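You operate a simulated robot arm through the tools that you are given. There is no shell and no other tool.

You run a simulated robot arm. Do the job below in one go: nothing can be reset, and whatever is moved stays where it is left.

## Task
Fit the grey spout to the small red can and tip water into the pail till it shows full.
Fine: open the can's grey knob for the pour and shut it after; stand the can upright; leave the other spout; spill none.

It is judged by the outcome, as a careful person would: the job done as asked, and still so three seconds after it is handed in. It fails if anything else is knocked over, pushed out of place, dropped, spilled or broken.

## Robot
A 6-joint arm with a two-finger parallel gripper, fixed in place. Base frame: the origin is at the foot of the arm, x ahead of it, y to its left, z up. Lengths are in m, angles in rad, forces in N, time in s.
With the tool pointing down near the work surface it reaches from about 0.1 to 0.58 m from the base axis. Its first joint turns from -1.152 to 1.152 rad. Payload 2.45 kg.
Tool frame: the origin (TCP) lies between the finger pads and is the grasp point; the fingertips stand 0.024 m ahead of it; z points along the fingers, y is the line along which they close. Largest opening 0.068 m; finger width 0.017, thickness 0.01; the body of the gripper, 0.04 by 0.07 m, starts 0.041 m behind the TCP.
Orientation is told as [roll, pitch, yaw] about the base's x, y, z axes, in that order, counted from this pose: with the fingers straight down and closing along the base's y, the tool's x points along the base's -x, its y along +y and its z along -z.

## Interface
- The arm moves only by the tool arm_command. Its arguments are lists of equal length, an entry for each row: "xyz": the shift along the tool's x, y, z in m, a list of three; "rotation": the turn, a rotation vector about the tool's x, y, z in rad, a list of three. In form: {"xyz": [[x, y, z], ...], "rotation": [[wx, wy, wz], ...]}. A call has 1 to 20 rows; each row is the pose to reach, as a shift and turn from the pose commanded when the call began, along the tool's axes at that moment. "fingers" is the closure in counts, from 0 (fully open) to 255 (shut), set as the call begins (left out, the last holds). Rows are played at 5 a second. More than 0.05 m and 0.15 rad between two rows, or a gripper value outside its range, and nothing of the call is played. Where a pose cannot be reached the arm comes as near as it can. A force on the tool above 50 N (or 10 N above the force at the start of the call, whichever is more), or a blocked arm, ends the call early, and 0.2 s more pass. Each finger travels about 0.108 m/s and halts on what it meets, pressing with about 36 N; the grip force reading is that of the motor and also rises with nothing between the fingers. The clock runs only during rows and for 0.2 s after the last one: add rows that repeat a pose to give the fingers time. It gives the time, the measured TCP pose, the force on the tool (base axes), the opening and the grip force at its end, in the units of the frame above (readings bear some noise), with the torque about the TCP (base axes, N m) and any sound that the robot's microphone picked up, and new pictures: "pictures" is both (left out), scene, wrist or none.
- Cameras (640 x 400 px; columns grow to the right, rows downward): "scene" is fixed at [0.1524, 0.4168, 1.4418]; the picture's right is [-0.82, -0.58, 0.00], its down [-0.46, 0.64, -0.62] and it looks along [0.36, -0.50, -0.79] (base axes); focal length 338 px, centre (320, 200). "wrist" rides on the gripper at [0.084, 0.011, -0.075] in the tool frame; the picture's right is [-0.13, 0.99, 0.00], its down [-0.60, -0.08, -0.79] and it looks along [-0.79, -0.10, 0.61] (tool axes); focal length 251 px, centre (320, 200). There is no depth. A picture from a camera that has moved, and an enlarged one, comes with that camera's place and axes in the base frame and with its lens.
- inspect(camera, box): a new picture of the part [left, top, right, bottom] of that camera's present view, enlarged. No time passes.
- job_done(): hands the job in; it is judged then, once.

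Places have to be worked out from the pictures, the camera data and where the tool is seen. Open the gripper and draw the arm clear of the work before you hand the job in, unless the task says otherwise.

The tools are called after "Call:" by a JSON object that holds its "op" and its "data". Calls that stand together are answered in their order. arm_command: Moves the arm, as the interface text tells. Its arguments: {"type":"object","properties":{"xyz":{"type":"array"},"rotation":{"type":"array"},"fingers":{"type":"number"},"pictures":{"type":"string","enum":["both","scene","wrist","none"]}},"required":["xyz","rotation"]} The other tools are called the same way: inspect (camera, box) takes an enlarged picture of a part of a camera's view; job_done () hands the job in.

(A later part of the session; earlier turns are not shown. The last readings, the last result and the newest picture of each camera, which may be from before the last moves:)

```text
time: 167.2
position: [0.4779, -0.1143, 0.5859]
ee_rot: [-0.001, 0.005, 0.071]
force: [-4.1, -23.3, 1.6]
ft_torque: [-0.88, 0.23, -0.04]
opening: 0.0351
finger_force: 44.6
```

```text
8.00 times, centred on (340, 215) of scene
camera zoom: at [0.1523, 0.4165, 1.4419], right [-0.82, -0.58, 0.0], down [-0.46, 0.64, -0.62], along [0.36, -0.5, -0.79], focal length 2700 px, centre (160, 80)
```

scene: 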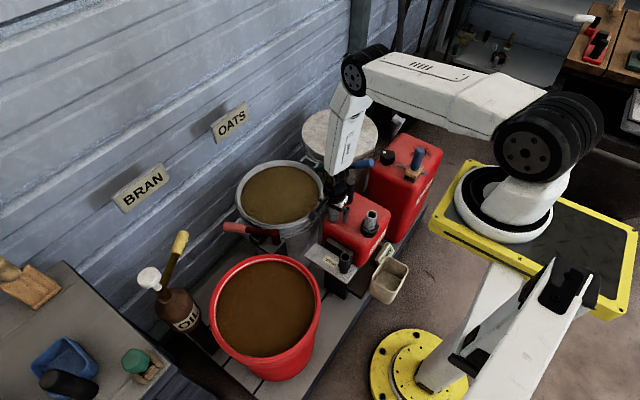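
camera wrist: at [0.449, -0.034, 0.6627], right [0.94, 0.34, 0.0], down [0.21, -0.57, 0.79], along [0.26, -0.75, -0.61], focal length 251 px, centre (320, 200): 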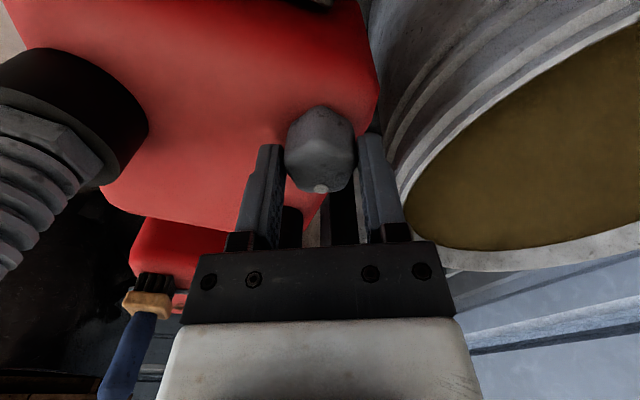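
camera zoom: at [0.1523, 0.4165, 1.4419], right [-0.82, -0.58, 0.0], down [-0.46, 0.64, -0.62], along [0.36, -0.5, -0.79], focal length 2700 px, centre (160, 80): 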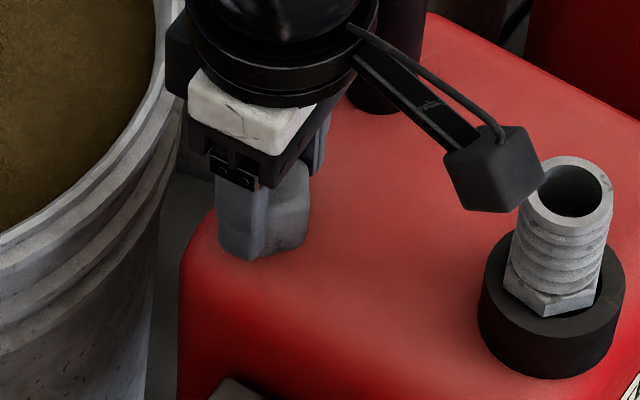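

The knob has turned a quarter turn with no stop and the dot now points to +x. To make sure it is fully open I release, swing back to yaw −1.5, and regrip to feel for the end stop.

Call:
{"op": "arm_command", "data": {"xyz": [[0, 0, 0], [0, 0, 0], [0, 0, 0], [0, 0, 0], [0, 0, 0], [0, 0, 0], [0, 0, 0], [0, 0, 0], [0, 0, 0], [0, 0, 0], [0, 0, 0], [0, 0, 0], [0, 0, 0], [0, 0, 0]], "rotation": [[0, 0, 0], [0, 0, 0], [0, 0, 0.13], [0, 0, 0.26], [0, 0, 0.39], [0, 0, 0.52], [0, 0, 0.65], [0, 0, 0.78], [0, 0, 0.91], [0, 0, 1.04], [0, 0, 1.17], [0, 0, 1.3], [0, 0, 1.43], [0, 0, 1.57]], "fingers": 0, "pictures": "both"}}

Call:
{"op": "inspect", "data": {"camera": "wrist", "box": [220, 60, 420, 240]}}

Call:
{"op": "inspect", "data": {"camera": "scene", "box": [310, 190, 370, 240]}}

```text
time: 170.2
position: [0.4782, -0.1137, 0.5861]
ee_rot: [-0.003, 0.001, -1.5]
force: [0.4, 0.1, 0.3]
ft_torque: [-0.01, -0.01, -0.01]
opening: 0.068
finger_force: 0.1
camera wrist: at [0.4829, -0.0303, 0.6616], right [1.0, -0.06, 0.0], down [-0.03, -0.61, 0.79], along [-0.05, -0.79, -0.61], focal length 251 px, centre (320, 200)
```

scene: 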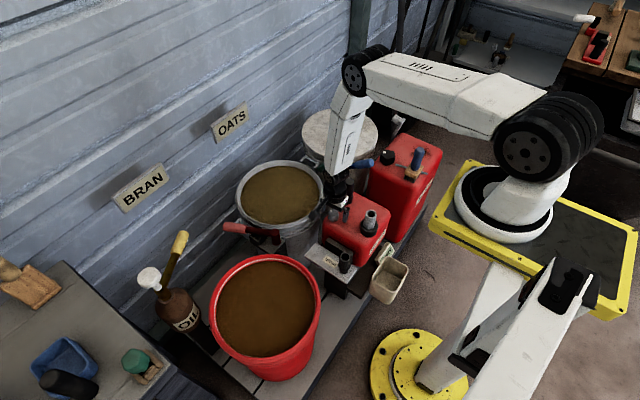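
wrist: 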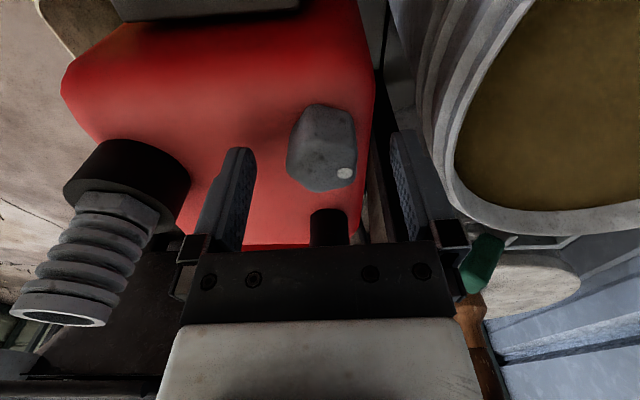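

```text
2.22 times, centred on (320, 150) of wrist
camera zoom: at [0.4829, -0.0303, 0.6616], right [1.0, -0.06, 0.0], down [-0.03, -0.61, 0.79], along [-0.05, -0.79, -0.61], focal length 559 px, centre (320, 311)
```

zoom: 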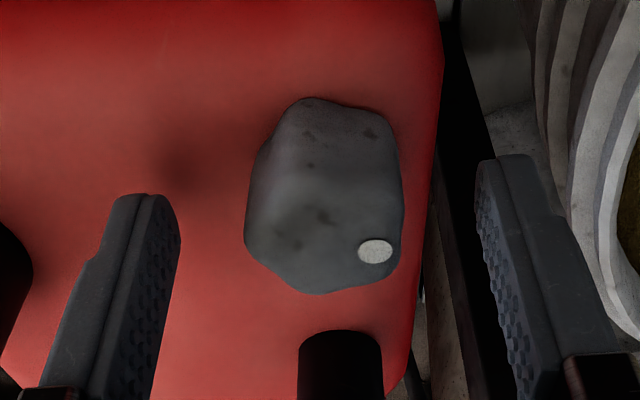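

```text
8.00 times, centred on (340, 215) of scene
camera zoom: at [0.1524, 0.4168, 1.4418], right [-0.82, -0.58, 0.0], down [-0.46, 0.64, -0.62], along [0.36, -0.5, -0.79], focal length 2700 px, centre (160, 80)
```

zoom: 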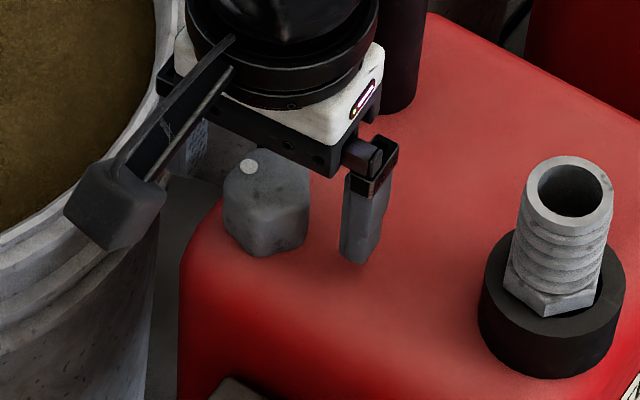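

The dot now points to +x (about 80–90° from before). I grip again here and feel for further travel with a careful 0.3 rad counter-clockwise turn.

Call:
{"op": "arm_command", "data": {"xyz": [[0, 0, 0], [0, 0, 0], [0, 0, 0]], "rotation": [[0, 0, 0], [0, 0, 0], [0, 0, 0]], "fingers": 255, "pictures": "none"}}

Call:
{"op": "arm_command", "data": {"xyz": [[0, 0, 0], [0, 0, 0], [0, 0, 0], [0, 0, 0]], "rotation": [[0, 0, -0.1], [0, 0, -0.2], [0, 0, -0.3], [0, 0, -0.3]], "fingers": 255, "pictures": "none"}}

Call:
{"op": "inspect", "data": {"camera": "wrist", "box": [220, 60, 420, 240]}}

Call:
{"op": "inspect", "data": {"camera": "scene", "box": [310, 190, 370, 240]}}

```text
time: 171.0
position: [0.4778, -0.1162, 0.5874]
ee_rot: [0.001, -0.003, -1.501]
force: [5.4, 2.0, -1.9]
ft_torque: [-0.1, -0.78, 0.02]
opening: 0.0351
finger_force: 45.0
```

```text
time: 172.0
position: [0.4791, -0.1153, 0.5872]
ee_rot: [-0.003, -0.002, -1.199]
force: [10.4, -0.7, 2.5]
ft_torque: [-0.05, -0.98, -0.72]
opening: 0.035
finger_force: 44.7
```

```text
2.22 times, centred on (320, 150) of wrist
camera zoom: at [0.4583, -0.033, 0.6621], right [0.97, 0.24, 0.0], down [0.15, -0.59, 0.79], along [0.19, -0.77, -0.61], focal length 559 px, centre (320, 311)
```

zoom: 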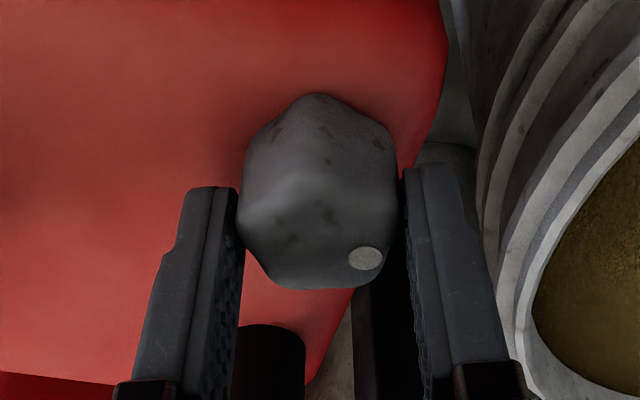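

```text
8.00 times, centred on (340, 215) of scene
camera zoom: at [0.1525, 0.4168, 1.4418], right [-0.82, -0.58, 0.0], down [-0.46, 0.64, -0.62], along [0.36, -0.5, -0.79], focal length 2700 px, centre (160, 80)
```

zoom: 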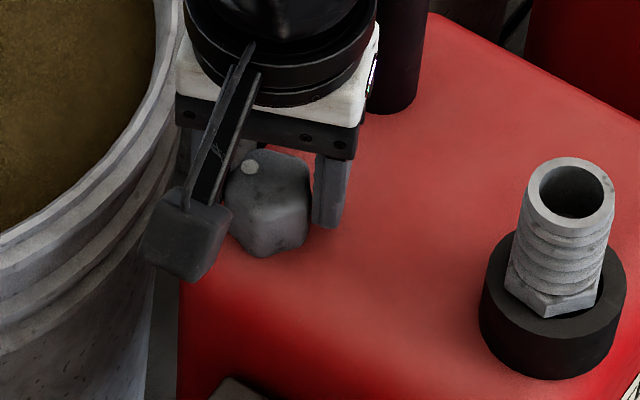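

The knob met its stop (0.72 N m with the dot not moving), so it is fully open. I release it and route the open gripper up and round to above the front side of the post, clear of spout and post.

Call:
{"op": "arm_command", "data": {"xyz": [[0, 0, 0], [0, 0, 0], [0, 0, -0.025], [0, 0, -0.05], [0.0138, -0.0161, -0.065], [0.0275, -0.0322, -0.08], [0.033, -0.0462, -0.1], [0.0246, -0.0634, -0.114], [-0.0033, -0.0743, -0.114], [-0.0313, -0.0851, -0.114], [-0.0541, -0.094, -0.114]], "rotation": [[0, 0, 0], [0, 0, 0], [0, 0, 0], [0, 0, -0.149], [0, 0, -0.298], [0, 0, -0.447], [0, 0, -0.596], [0, 0, -0.745], [0, 0, -0.894], [0, 0, -1.043], [0, 0, -1.192]], "fingers": 0, "pictures": "both"}}

Call:
{"op": "inspect", "data": {"camera": "scene", "box": [320, 150, 420, 260]}}

Call:
{"op": "inspect", "data": {"camera": "scene", "box": [310, 190, 370, 240]}}

```text
time: 174.4
position: [0.4098, -0.1999, 0.6994]
ee_rot: [0.0, 0.003, -0.005]
force: [-0.3, 0.5, -0.8]
ft_torque: [0.01, 0.01, 0.02]
opening: 0.0681
finger_force: 0.0
camera wrist: at [0.3259, -0.1885, 0.7759], right [0.13, 0.99, 0.0], down [0.61, -0.08, 0.79], along [0.78, -0.11, -0.61], focal length 251 px, centre (320, 200)
```

scene: 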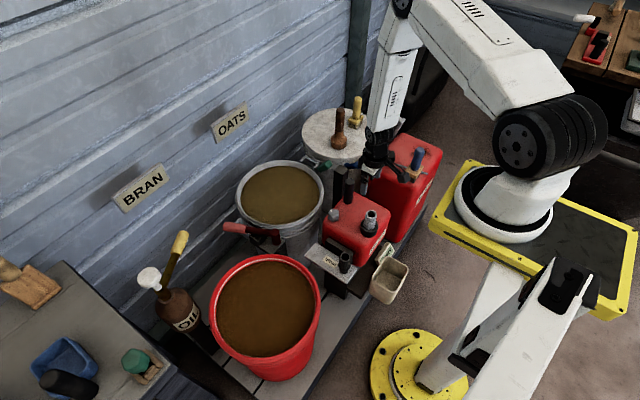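
wrist: 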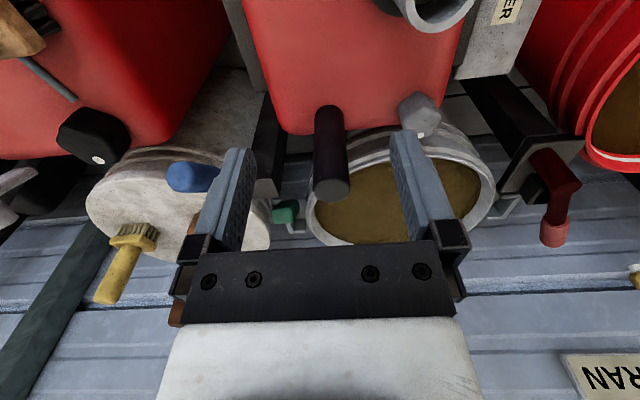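

```text
3.64 times, centred on (370, 205) of scene
camera zoom: at [0.1524, 0.4168, 1.4418], right [-0.82, -0.58, 0.0], down [-0.46, 0.64, -0.62], along [0.36, -0.5, -0.79], focal length 1227 px, centre (138, 182)
```

zoom: 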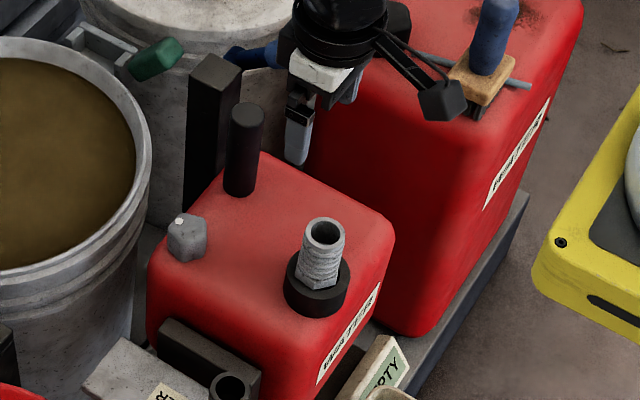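

```text
8.00 times, centred on (340, 215) of scene
camera zoom: at [0.1524, 0.4168, 1.4418], right [-0.82, -0.58, 0.0], down [-0.46, 0.64, -0.62], along [0.36, -0.5, -0.79], focal length 2700 px, centre (160, 80)
```

zoom: 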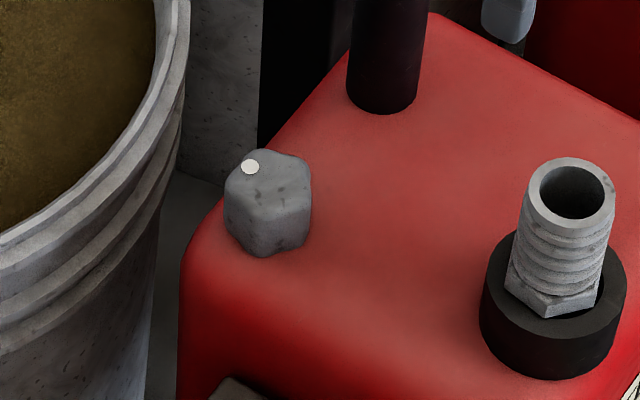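

Can upright, spout in place, knob open. I descend in front of the post and slide the open fingers around it at about z 0.606.

Call:
{"op": "arm_command", "data": {"xyz": [[0, 0.001, 0.03], [0, 0.001, 0.06], [0, 0.001, 0.094], [-0.02, 0.001, 0.094], [-0.04, 0.001, 0.094], [-0.055, 0.001, 0.094], [-0.066, 0.001, 0.094], [-0.066, 0.001, 0.094]], "rotation": [[0, 0, 0], [0, 0, 0], [0, 0, 0], [0, 0, 0], [0, 0, 0], [0, 0, 0], [0, 0, 0], [0, 0, 0]], "fingers": 0, "pictures": "both"}}

Call:
{"op": "inspect", "data": {"camera": "wrist", "box": [220, 60, 420, 240]}}

Call:
{"op": "inspect", "data": {"camera": "scene", "box": [320, 150, 420, 260]}}

```text
time: 175.5
position: [0.423, -0.1957, 0.603]
ee_rot: [0.014, 0.027, -0.02]
force: [-7.2, -2.9, 0.2]
ft_torque: [0.06, -0.42, -0.14]
opening: 0.0682
finger_force: 0.1
stopped in row 5: the force on the tool passed its limit at 74 N (the readings are from after the stop); the commanded pose is now the measured one
camera wrist: at [0.3409, -0.1848, 0.6807], right [0.15, 0.99, 0.01], down [0.62, -0.1, 0.78], along [0.77, -0.11, -0.63], focal length 251 px, centre (320, 200)
```

scene: 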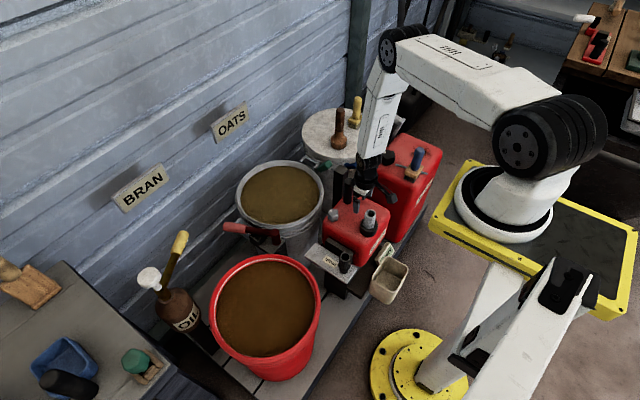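
wrist: 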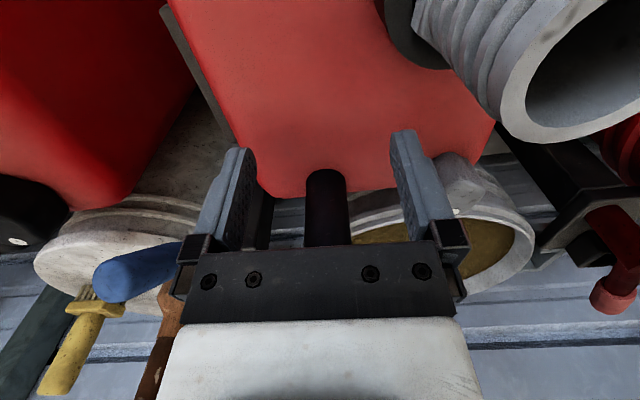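

```text
2.22 times, centred on (320, 150) of wrist
camera zoom: at [0.3409, -0.1848, 0.6807], right [0.15, 0.99, 0.01], down [0.62, -0.1, 0.78], along [0.77, -0.11, -0.63], focal length 559 px, centre (320, 311)
```

zoom: 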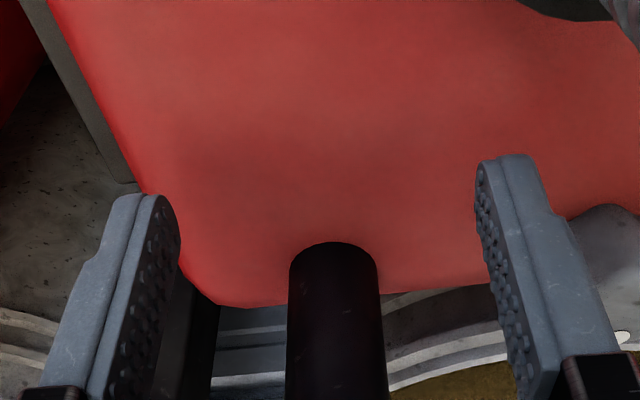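

```text
3.64 times, centred on (370, 205) of scene
camera zoom: at [0.1523, 0.4167, 1.4418], right [-0.82, -0.58, 0.0], down [-0.46, 0.64, -0.62], along [0.36, -0.5, -0.79], focal length 1227 px, centre (138, 182)
```

zoom: 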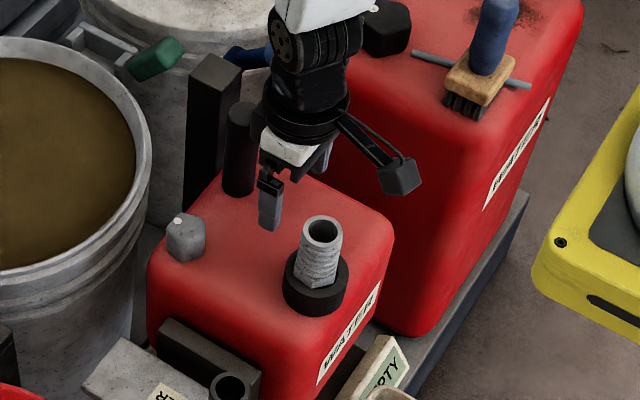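

The palm touched the post's top from the side: the post needs more headroom. I back off 12 mm, straighten the wrist, and rise to z 0.618 before sliding in.

Call:
{"op": "arm_command", "data": {"xyz": [[0.006, -0.001, -0.004], [0.012, -0.002, -0.01], [0.012, -0.002, -0.016], [0.012, -0.002, -0.016]], "rotation": [[0.007, -0.014, -0.01], [0.014, -0.027, -0.02], [0.014, -0.027, -0.02], [0.014, -0.027, -0.02]], "fingers": 0, "pictures": "both"}}

Call:
{"op": "inspect", "data": {"camera": "scene", "box": [320, 150, 420, 260]}}

```text
time: 176.5
position: [0.413, -0.2013, 0.6198]
ee_rot: [0.0, 0.0, 0.0]
force: [1.1, -0.4, -0.2]
ft_torque: [0.01, 0.01, -0.03]
opening: 0.068
finger_force: 0.0
camera wrist: at [0.3281, -0.1888, 0.6947], right [0.13, 0.99, 0.0], down [0.6, -0.08, 0.79], along [0.79, -0.1, -0.61], focal length 251 px, centre (320, 200)
```

scene: 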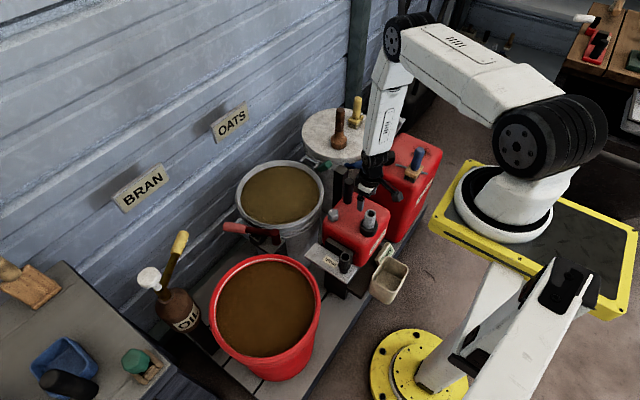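
wrist: 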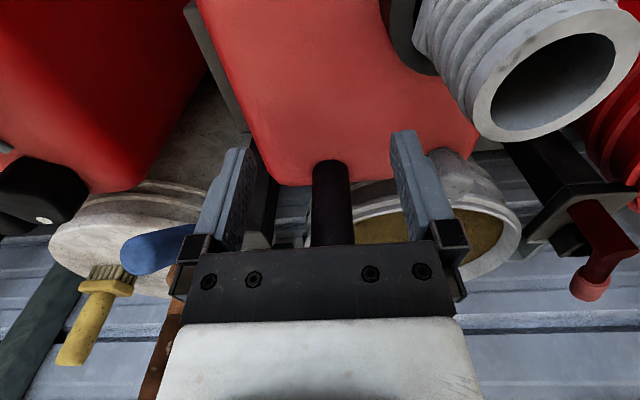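

```text
3.64 times, centred on (370, 205) of scene
camera zoom: at [0.1524, 0.4168, 1.4418], right [-0.82, -0.58, 0.0], down [-0.46, 0.64, -0.62], along [0.36, -0.5, -0.79], focal length 1227 px, centre (138, 182)
```

zoom: 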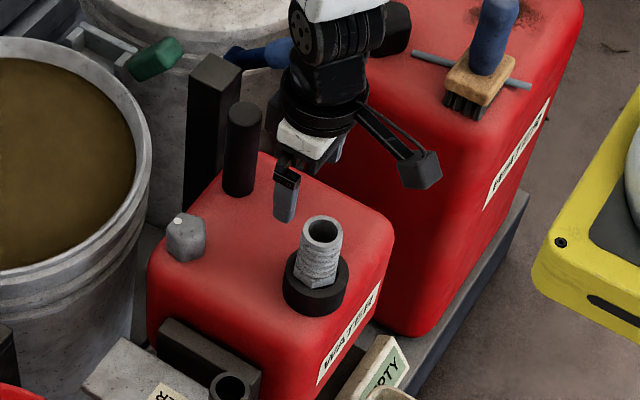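

The view is clear and the post is straight ahead. I slide forward around it at z 0.617.

Call:
{"op": "arm_command", "data": {"xyz": [[0, 0.001, 0.003], [-0.015, 0.001, 0.003], [-0.03, 0.001, 0.003], [-0.045, 0.001, 0.003], [-0.055, 0.001, 0.003], [-0.061, 0.001, 0.003], [-0.061, 0.001, 0.003]], "rotation": [[0, 0, 0], [0, 0, 0], [0, 0, 0], [0, 0, 0], [0, 0, 0], [0, 0, 0], [0, 0, 0]], "fingers": 0, "pictures": "both"}}

Call:
{"op": "inspect", "data": {"camera": "wrist", "box": [220, 60, 420, 260]}}

Call:
{"op": "inspect", "data": {"camera": "scene", "box": [320, 150, 420, 260]}}

```text
time: 178.1
position: [0.4731, -0.1974, 0.6163]
ee_rot: [-0.002, -0.003, 0.0]
force: [0.1, 0.0, 0.4]
ft_torque: [0.01, 0.02, 0.01]
opening: 0.0682
finger_force: 0.0
camera wrist: at [0.3894, -0.1862, 0.6918], right [0.13, 0.99, 0.0], down [0.6, -0.08, 0.79], along [0.79, -0.1, -0.61], focal length 251 px, centre (320, 200)
```

scene: 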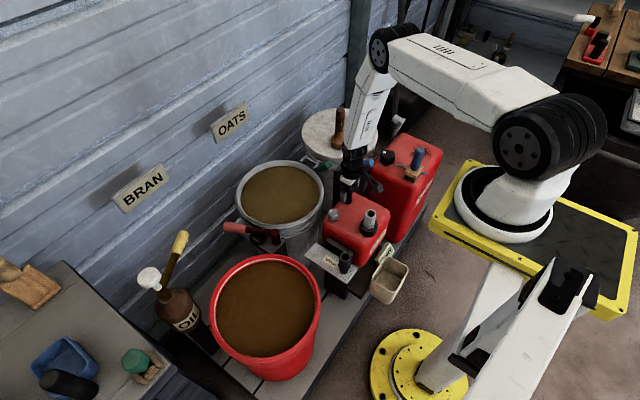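
wrist: 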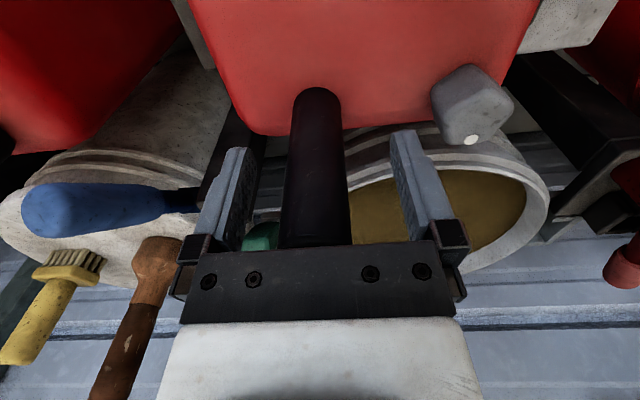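

```text
2.00 times, centred on (320, 160) of wrist
camera zoom: at [0.3894, -0.1862, 0.6918], right [0.13, 0.99, 0.0], down [0.6, -0.08, 0.79], along [0.79, -0.1, -0.61], focal length 503 px, centre (320, 280)
```

zoom: 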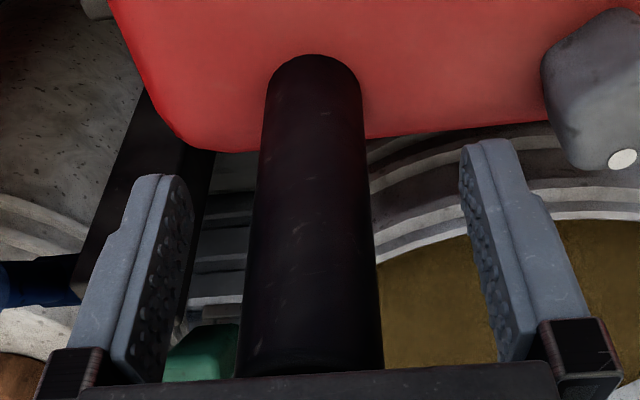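

```text
3.64 times, centred on (370, 205) of scene
camera zoom: at [0.1524, 0.4168, 1.4418], right [-0.82, -0.58, 0.0], down [-0.46, 0.64, -0.62], along [0.36, -0.5, -0.79], focal length 1227 px, centre (138, 182)
```

zoom: 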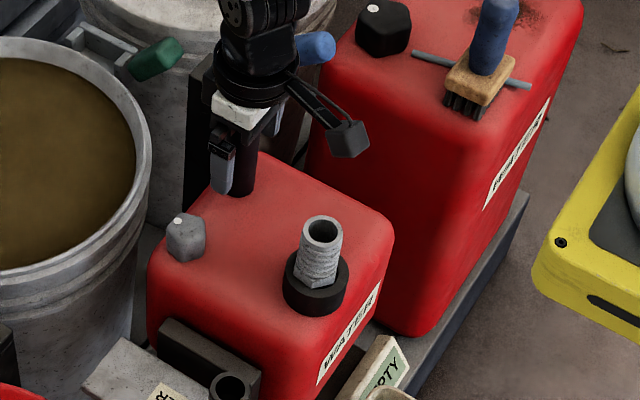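

The post is straddled but about 1 cm beyond the pad centre. I move 5 mm further in x, 3 mm lower and 1.5 mm in −y, then close.

Call:
{"op": "arm_command", "data": {"xyz": [[-0.002, -0.0007, 0.0015], [-0.005, -0.0015, 0.003], [-0.005, -0.0015, 0.003]], "rotation": [[0, 0, 0], [0, 0, 0], [0, 0, 0]], "fingers": 0, "pictures": "none"}}

Call:
{"op": "arm_command", "data": {"xyz": [[0, 0, 0], [0, 0, 0], [0, 0, 0]], "rotation": [[0, 0, 0], [0, 0, 0], [0, 0, 0]], "fingers": 255, "pictures": "wrist"}}

Call:
{"op": "inspect", "data": {"camera": "wrist", "box": [220, 60, 420, 260]}}

```text
time: 178.9
position: [0.4793, -0.2005, 0.6136]
ee_rot: [-0.002, -0.003, 0.0]
force: [0.8, 0.9, 0.1]
ft_torque: [0.01, -0.01, 0.01]
opening: 0.0679
finger_force: 0.0
```

```text
time: 179.7
position: [0.479, -0.1987, 0.6126]
ee_rot: [-0.002, -0.003, -0.002]
force: [-1.5, -11.3, -5.0]
ft_torque: [1.14, -0.27, -0.04]
opening: 0.0295
finger_force: 43.4
camera wrist: at [0.3942, -0.1889, 0.6886], right [0.13, 0.99, 0.0], down [0.6, -0.08, 0.8], along [0.79, -0.1, -0.61], focal length 251 px, centre (320, 200)
```

wrist: 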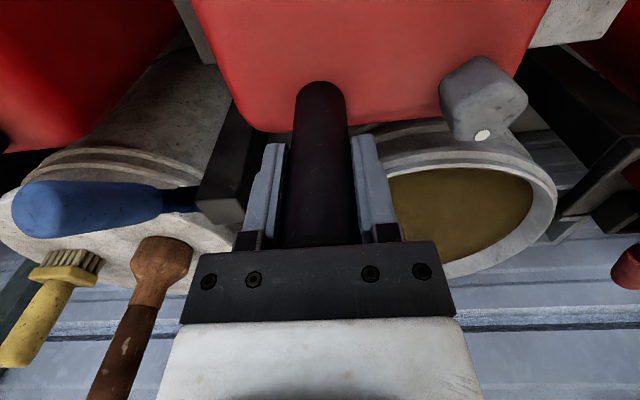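

```text
2.00 times, centred on (320, 160) of wrist
camera zoom: at [0.3942, -0.1889, 0.6886], right [0.13, 0.99, 0.0], down [0.6, -0.08, 0.8], along [0.79, -0.1, -0.61], focal length 503 px, centre (320, 280)
```

zoom: 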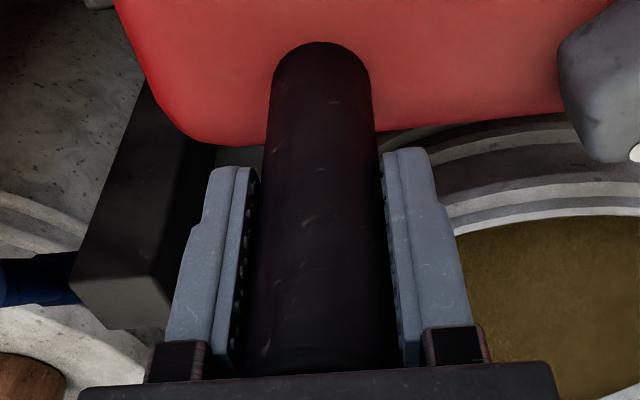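

The post is firmly held (29.5 mm). I begin tipping slowly: a first 0.1 rad forward on the arc about the pivot, with the wrist following, and check forces.

Call:
{"op": "arm_command", "data": {"xyz": [[0.0042, -0.0006, -0.0014], [0.0083, -0.0006, -0.0027], [0.0125, -0.0006, -0.0038], [0.0167, -0.0006, -0.0049], [0.0167, -0.0006, -0.0049]], "rotation": [[0, -0.025, 0], [0, -0.05, 0], [0, -0.075, 0], [0, -0.1, 0], [0, -0.1, 0]], "fingers": 255, "pictures": "none"}}

Call:
{"op": "inspect", "data": {"camera": "scene", "box": [300, 150, 440, 310]}}

```text
time: 180.9
position: [0.4656, -0.1993, 0.6184]
ee_rot: [0.0, -0.094, -0.001]
force: [8.6, -10.6, -8.7]
ft_torque: [0.82, -1.17, -0.32]
opening: 0.0299
finger_force: 43.2
```

```text
2.50 times, centred on (370, 230) of scene
camera zoom: at [0.1526, 0.4165, 1.4418], right [-0.82, -0.58, 0.0], down [-0.46, 0.64, -0.62], along [0.36, -0.5, -0.79], focal length 844 px, centre (195, 125)
```

zoom: 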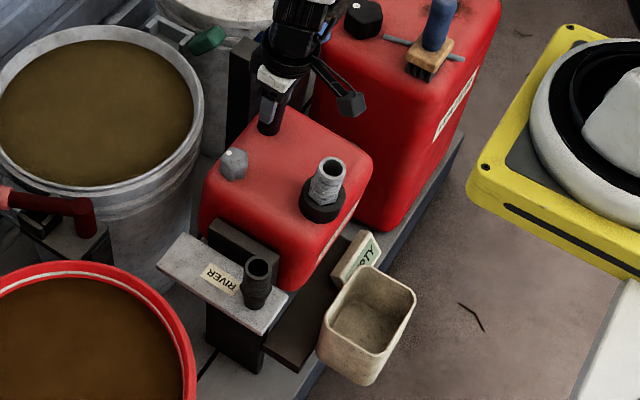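

Smooth so far with small forces; spout is steady. I continue to 0.3 rad.

Call:
{"op": "arm_command", "data": {"xyz": [[0.0042, -0.0006, -0.0013], [0.0083, -0.0006, -0.0026], [0.0125, -0.0006, -0.0038], [0.0167, -0.0006, -0.0049], [0.021, -0.0006, -0.0059], [0.0253, -0.0006, -0.0068], [0.0296, -0.0006, -0.0075], [0.0339, -0.0006, -0.0081], [0.0339, -0.0006, -0.0081]], "rotation": [[0, -0.025, 0], [0, -0.05, 0], [0, -0.075, 0], [0, -0.1, 0], [0, -0.125, 0], [0, -0.15, 0], [0, -0.175, 0], [0, -0.2, 0], [0, -0.2, 0]], "fingers": 255, "pictures": "scene"}}

Call:
{"op": "inspect", "data": {"camera": "scene", "box": [300, 150, 440, 310]}}

```text
time: 182.0
position: [0.4533, -0.1992, 0.6221]
ee_rot: [0.024, -0.163, 0.028]
force: [1.7, -2.0, -11.7]
ft_torque: [-2.46, -0.44, -0.25]
opening: 0.0309
finger_force: 44.1
out of reach, approached as far as the arm can: row 1, 2, 3, 4
stopped in row 5: the force on the tool passed its limit at 57 N (the readings are from after the stop); the commanded pose is now the measured one
```

scene: 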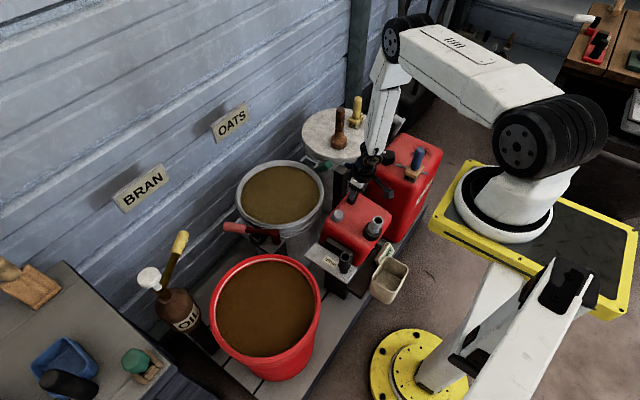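

```text
2.50 times, centred on (370, 230) of scene
camera zoom: at [0.1525, 0.4168, 1.4418], right [-0.82, -0.58, 0.0], down [-0.46, 0.64, -0.62], along [0.36, -0.5, -0.79], focal length 844 px, centre (195, 125)
```

zoom: 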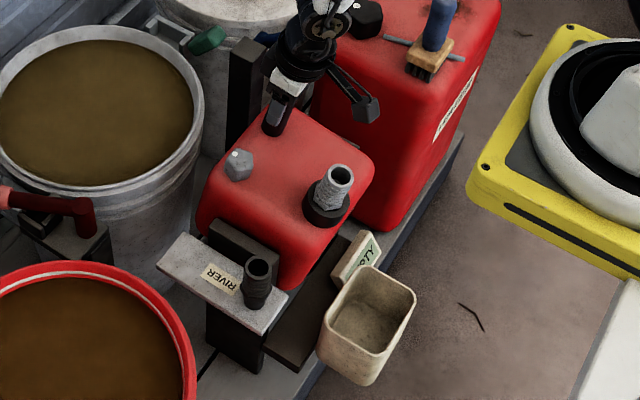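

The wrist cannot follow that pitch so far out, which twisted the grip and stopped the move at 57 N; the can is at about 0.155 rad and the spout is fine. I restore the wrist to level roll/yaw with less pitch (−0.10).

Call:
{"op": "arm_command", "data": {"xyz": [[0, 0, 0], [0, 0, 0], [0, 0, 0], [0, 0, 0]], "rotation": [[0.008, 0.02, 0.01], [0.016, 0.042, 0.02], [0.024, 0.063, 0.028], [0.024, 0.063, 0.028]], "fingers": 255, "pictures": "wrist"}}

Call:
{"op": "inspect", "data": {"camera": "scene", "box": [300, 150, 440, 310]}}

```text
time: 183.0
position: [0.4552, -0.2009, 0.6224]
ee_rot: [0.001, -0.101, 0.002]
force: [7.0, -5.0, -13.3]
ft_torque: [-1.33, -0.91, 0.35]
opening: 0.03
finger_force: 44.3
camera wrist: at [0.3627, -0.1894, 0.6895], right [0.13, 0.99, 0.01], down [0.52, -0.08, 0.85], along [0.84, -0.1, -0.53], focal length 251 px, centre (320, 200)
```

wrist: 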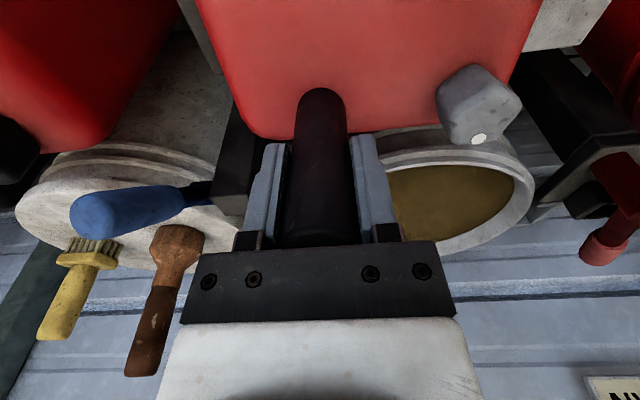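

```text
2.50 times, centred on (370, 230) of scene
camera zoom: at [0.1527, 0.4166, 1.4418], right [-0.82, -0.58, 0.0], down [-0.46, 0.64, -0.62], along [0.36, -0.5, -0.79], focal length 844 px, centre (195, 125)
```

zoom: 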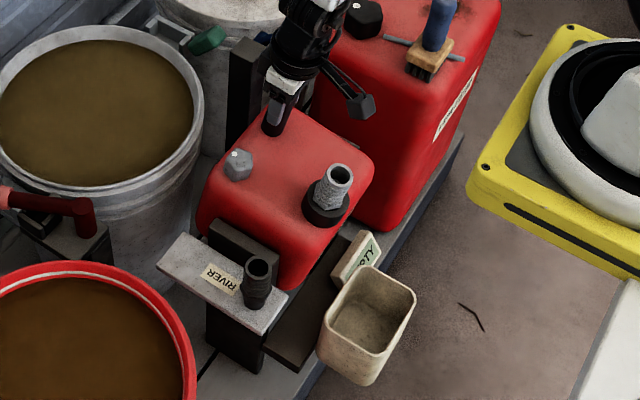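

Wrist is level again and forces are modest. I continue the arc another 0.2 rad with the wrist pitching less than the can.

Call:
{"op": "arm_command", "data": {"xyz": [[0.0043, 0, -0.0008], [0.0086, 0, -0.0016], [0.0128, 0, -0.0025], [0.0171, 0, -0.0033], [0.0215, 0, -0.004], [0.0259, 0, -0.0047], [0.0303, 0, -0.0052], [0.0346, 0, -0.0057], [0.0346, 0, -0.0057]], "rotation": [[0, -0.02, 0], [0, -0.04, 0], [0, -0.06, 0], [0, -0.08, 0], [0, -0.1, 0], [0, -0.125, 0], [0, -0.148, 0], [0, -0.17, 0], [0, -0.17, 0]], "fingers": 255, "pictures": "scene"}}

Call:
{"op": "inspect", "data": {"camera": "scene", "box": [300, 150, 440, 310]}}

```text
time: 184.4
position: [0.4357, -0.2001, 0.6235]
ee_rot: [0.016, -0.22, 0.004]
force: [-1.4, 7.4, 9.0]
ft_torque: [-2.36, 0.31, -0.72]
opening: 0.0303
finger_force: 43.8
out of reach, approached as far as the arm can: row 2, 3, 4, 6
stopped in row 6: the force on the tool passed its limit at 66 N (the readings are from after the stop); the commanded pose is now the measured one
```

scene: 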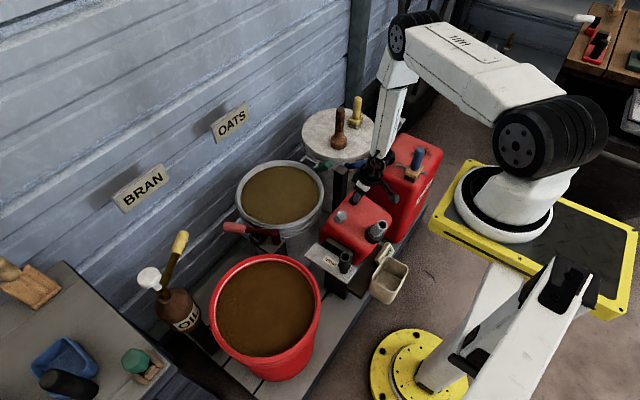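

```text
2.50 times, centred on (370, 230) of scene
camera zoom: at [0.1522, 0.4171, 1.4417], right [-0.82, -0.58, 0.0], down [-0.46, 0.64, -0.62], along [0.36, -0.5, -0.79], focal length 844 px, centre (195, 125)
```

zoom: 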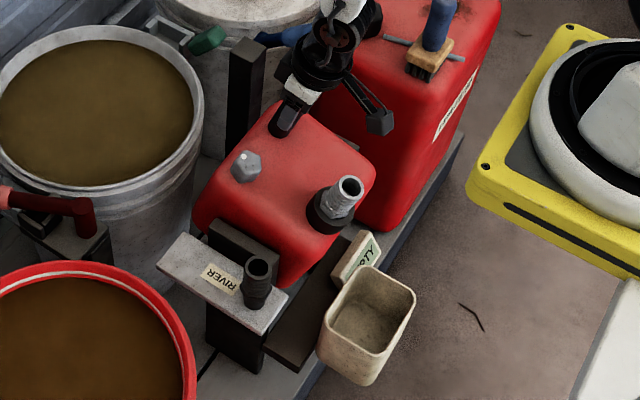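

Again the wrist could not follow. I'll keep the tool nearly vertical instead and let the post pivot in the pads: first rotate the wrist back to pitch −0.05 in place.

Call:
{"op": "arm_command", "data": {"xyz": [[0, 0, 0], [0, 0, 0], [0, 0, 0], [0, 0, 0], [0, 0, 0]], "rotation": [[0.005, 0.045, 0.001], [0.01, 0.09, 0.002], [0.016, 0.13, 0.004], [0.016, 0.17, 0.004], [0.016, 0.17, 0.004]], "fingers": 255, "pictures": "wrist"}}

Call:
{"op": "inspect", "data": {"camera": "scene", "box": [300, 150, 440, 310]}}

```text
time: 185.6
position: [0.4362, -0.2, 0.6245]
ee_rot: [0.01, -0.096, 0.0]
force: [7.5, -4.2, 2.6]
ft_torque: [-2.25, -0.64, -0.6]
opening: 0.0302
finger_force: 43.6
camera wrist: at [0.3458, -0.1898, 0.6912], right [0.13, 0.99, 0.02], down [0.53, -0.09, 0.85], along [0.84, -0.1, -0.53], focal length 251 px, centre (320, 200)
```

wrist: 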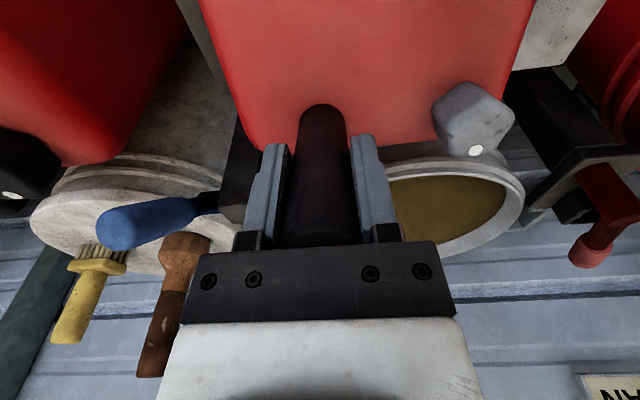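

```text
2.50 times, centred on (370, 230) of scene
camera zoom: at [0.1525, 0.4168, 1.4418], right [-0.82, -0.58, 0.0], down [-0.46, 0.64, -0.62], along [0.36, -0.5, -0.79], focal length 844 px, centre (195, 125)
```

zoom: 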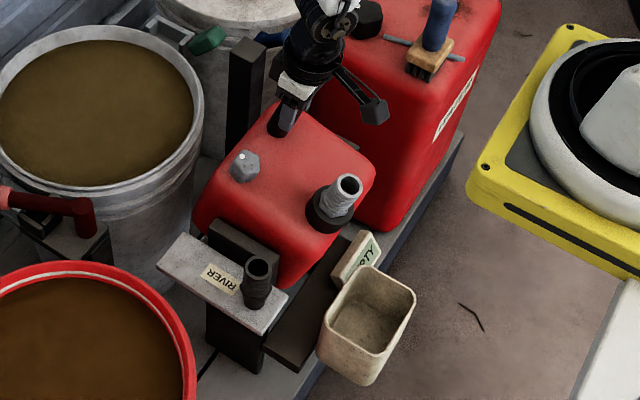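

The wrist settled at pitch −0.10 but a 2.2 N m roll torque remains in the grip. I relieve it with a small roll correction.

Call:
{"op": "arm_command", "data": {"xyz": [[0, 0, 0], [0, 0, 0], [0, 0, 0]], "rotation": [[0.01, 0.02, 0], [0.02, 0.04, 0], [0.02, 0.04, 0]], "fingers": 255, "pictures": "none"}}

```text
time: 186.4
position: [0.4369, -0.1999, 0.6238]
ee_rot: [0.009, -0.057, -0.007]
force: [-2.5, -38.3, -5.3]
ft_torque: [-1.2, 0.28, -0.99]
opening: 0.0301
finger_force: 43.5
out of reach, approached as far as the arm can: row 1, 2, 3
```

I now see the cause: with this tool angle the wrist is nearly straight (singular), so I should hold the post from the other side of that alignment, pitched well outward. I release the post (friction keeps the can at ~0.25 rad) and back off up and toward the base.

Call:
{"op": "arm_command", "data": {"xyz": [[0, 0, 0], [0, 0, 0], [0.008, 0, -0.012], [0.02, 0, -0.03], [0.035, 0, -0.045], [0.05, 0, -0.06]], "rotation": [[0, 0, 0], [0, 0, 0], [0, 0, 0], [0, 0, 0], [0, 0, 0], [0, 0, 0]], "fingers": 0, "pictures": "both"}}

Call:
{"op": "inspect", "data": {"camera": "scene", "box": [300, 150, 440, 310]}}

```text
time: 187.8
position: [0.385, -0.1961, 0.6808]
ee_rot: [0.029, -0.047, 0.01]
force: [-0.4, -0.6, 0.1]
ft_torque: [0.0, 0.02, -0.01]
opening: 0.0681
finger_force: 0.1
out of reach, approached as far as the arm can: row 5
camera wrist: at [0.2965, -0.1884, 0.7524], right [0.12, 0.99, 0.03], down [0.57, -0.1, 0.82], along [0.81, -0.08, -0.57], focal length 251 px, centre (320, 200)
```

scene: 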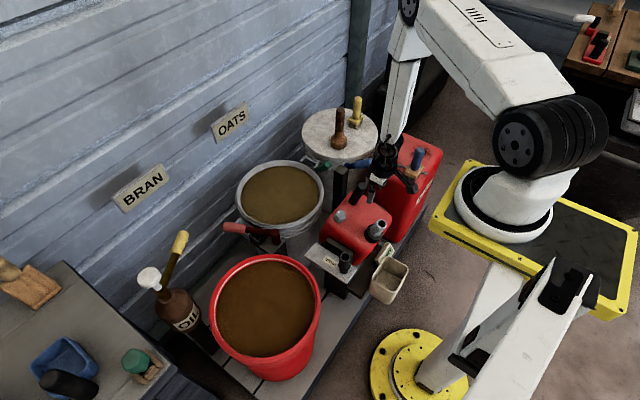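
wrist: 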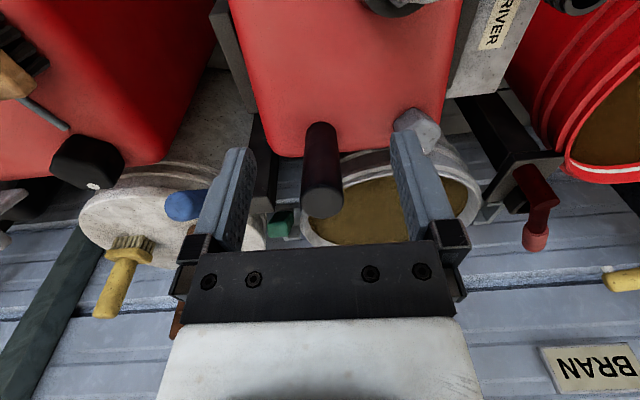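

```text
2.50 times, centred on (370, 230) of scene
camera zoom: at [0.1524, 0.4168, 1.4418], right [-0.82, -0.58, 0.0], down [-0.46, 0.64, -0.62], along [0.36, -0.5, -0.79], focal length 844 px, centre (195, 125)
```

zoom: 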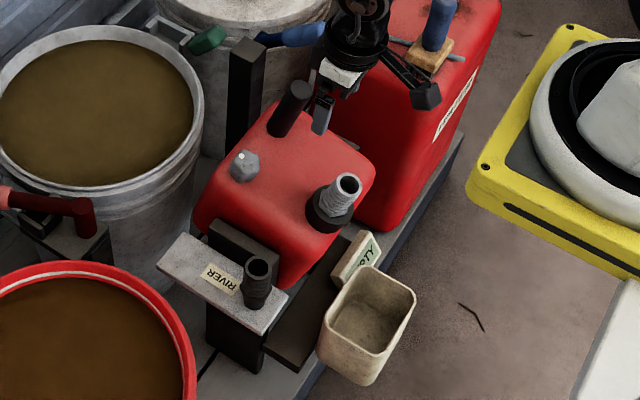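

The can holds still at that tilt. In free space I now pitch the wrist outward to −0.5, crossing the straight-wrist alignment here.

Call:
{"op": "arm_command", "data": {"xyz": [[0, 0, 0], [0.005, 0, 0], [0.01, 0, 0], [0.01, 0, 0], [0.01, 0, 0], [0.01, 0, 0]], "rotation": [[-0.01, -0.1, 0], [-0.02, -0.2, 0], [-0.02, -0.3, 0], [-0.02, -0.4, 0], [-0.02, -0.49, 0], [-0.02, -0.49, 0]], "fingers": 0, "pictures": "both"}}

Call:
{"op": "inspect", "data": {"camera": "scene", "box": [320, 150, 420, 250]}}

```text
time: 189.2
position: [0.4202, -0.2452, 0.6851]
ee_rot: [0.094, -0.525, -0.034]
force: [-0.8, -0.2, 0.7]
ft_torque: [-0.04, 0.01, -0.04]
opening: 0.068
finger_force: 0.0
out of reach, approached as far as the arm can: row 1, 2, 3, 4, 5, 6
camera wrist: at [0.3096, -0.2375, 0.7097], right [0.1, 0.98, 0.14], down [0.12, -0.16, 0.98], along [0.99, -0.08, -0.14], focal length 251 px, centre (320, 200)
```

scene: 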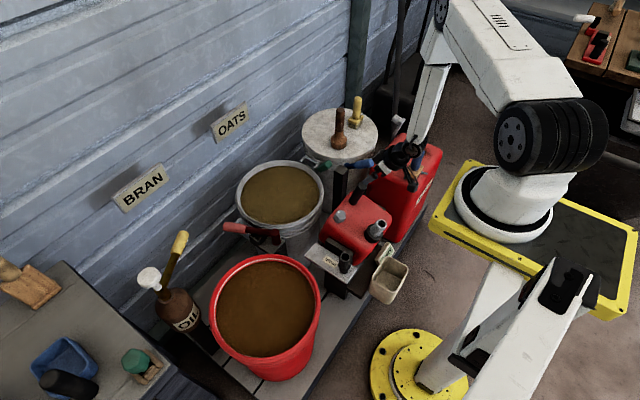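
wrist: 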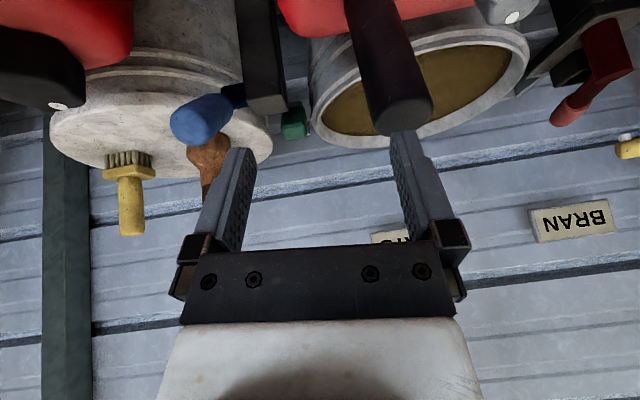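

```text
4.00 times, centred on (370, 200) of scene
camera zoom: at [0.1524, 0.4168, 1.4418], right [-0.82, -0.58, 0.0], down [-0.46, 0.64, -0.62], along [0.36, -0.5, -0.79], focal length 1350 px, centre (120, 200)
```

zoom: 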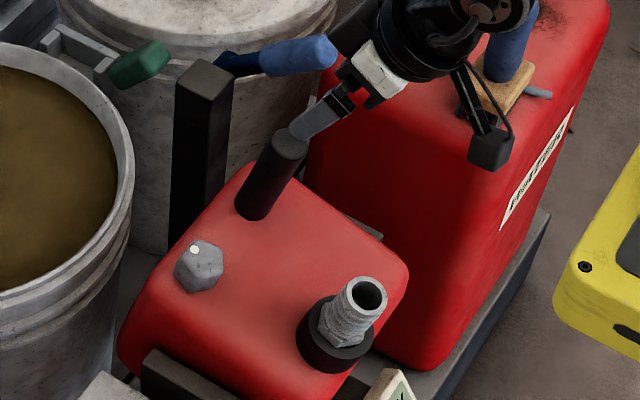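

The arm drifted off course because it is still in the other wrist branch, though nothing was touched. I go back to a vertical tool, up and inward, to return to the normal wrist configuration.

Call:
{"op": "arm_command", "data": {"xyz": [[0.004, 0, -0.02], [0.008, 0, -0.035], [0.014, 0, -0.045], [0.02, 0, -0.05], [0.026, 0, -0.055], [0.0314, 0, -0.0587], [0.0314, 0, -0.0587]], "rotation": [[0, 0.08, 0], [0, 0.16, 0], [0, 0.25, 0], [0, 0.34, 0], [0, 0.42, 0], [0, 0.5, 0], [0, 0.5, 0]], "fingers": 0, "pictures": "both"}}

```text
time: 190.8
position: [0.3636, -0.2479, 0.7192]
ee_rot: [0.04, -0.062, 0.009]
force: [-0.2, 0.4, 1.1]
ft_torque: [0.0, -0.03, -0.03]
opening: 0.0678
finger_force: 0.0
out of reach, approached as far as the arm can: row 1, 2
camera wrist: at [0.2754, -0.2395, 0.7899], right [0.12, 0.99, 0.05], down [0.56, -0.11, 0.82], along [0.82, -0.07, -0.56], focal length 251 px, centre (320, 200)
```

scene: 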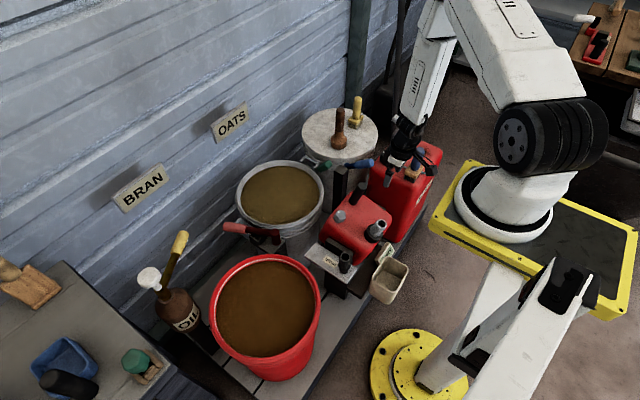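
wrist: 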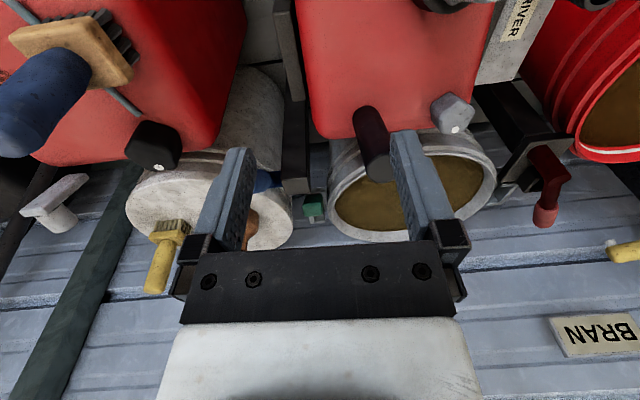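

The pose is now stable at (0.364,-0.248,0.719) with small roll/pitch errors. I straighten the tool fully and move inward to (0.33,-0.20,0.74).

Call:
{"op": "arm_command", "data": {"xyz": [[0.008, 0.012, -0.005], [0.016, 0.024, -0.01], [0.024, 0.036, -0.015], [0.0323, 0.048, -0.02], [0.0323, 0.048, -0.02]], "rotation": [[0.01, 0.015, 0.002], [0.02, 0.03, 0.004], [0.03, 0.045, 0.007], [0.04, 0.062, 0.009], [0.04, 0.062, 0.009]], "fingers": 0, "pictures": "scene"}}

```text
time: 192.0
position: [0.3327, -0.2124, 0.739]
ee_rot: [0.008, 0.045, -0.001]
force: [-1.0, -0.2, -0.1]
ft_torque: [-0.01, 0.0, -0.01]
opening: 0.068
finger_force: 0.2
out of reach, approached as far as the arm can: row 2, 3, 4, 5
```

scene: 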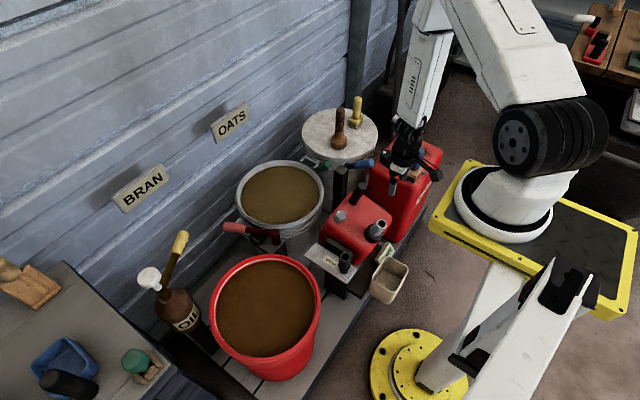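

The wrist is stuck near its straight alignment. I tilt the tool within the arm's own vertical plane (azimuth −0.57) first inward by 0.3 rad, then swing it outward through the alignment in that same plane so it can cross cleanly.

Call:
{"op": "arm_command", "data": {"xyz": [[0, 0, 0], [0, 0, 0], [0, 0, 0], [0, 0, 0]], "rotation": [[-0.054, 0.084, 0], [-0.107, 0.169, 0], [-0.161, 0.253, 0], [-0.161, 0.253, 0]], "fingers": 0, "pictures": "none"}}

Call:
{"op": "arm_command", "data": {"xyz": [[0, 0, 0], [0, 0, 0], [0, 0, 0], [0, 0, 0], [0, 0, 0], [0, 0, 0], [0, 0, 0], [0, 0, 0]], "rotation": [[0.05, -0.079, 0], [0.1, -0.157, 0], [0.15, -0.236, 0], [0.2, -0.315, 0], [0.25, -0.393, 0], [0.3, -0.472, 0], [0.35, -0.55, 0], [0.35, -0.55, 0]], "fingers": 0, "pictures": "scene"}}

```text
time: 193.0
position: [0.3447, -0.2036, 0.7352]
ee_rot: [0.045, 0.014, -0.001]
force: [0.5, 0.1, -0.3]
ft_torque: [0.02, 0.01, -0.03]
opening: 0.0678
finger_force: 0.0
out of reach, approached as far as the arm can: row 1, 2, 3, 4
```

```text
time: 194.8
position: [0.3461, -0.2018, 0.7346]
ee_rot: [-0.337, -0.53, 0.079]
force: [-0.1, 0.6, -0.1]
ft_torque: [0.0, 0.01, 0.0]
opening: 0.0682
finger_force: 0.1
out of reach, approached as far as the arm can: row 1, 2, 3
```

scene: 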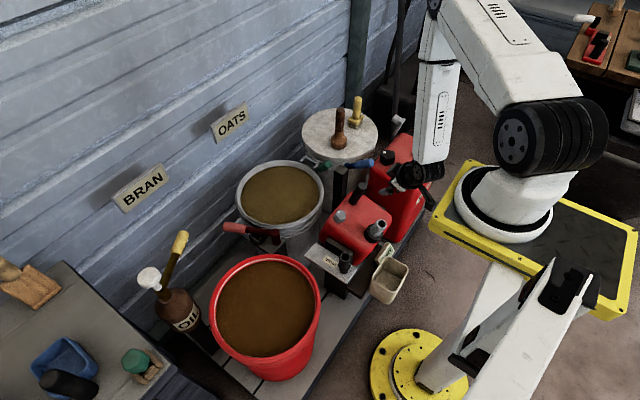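

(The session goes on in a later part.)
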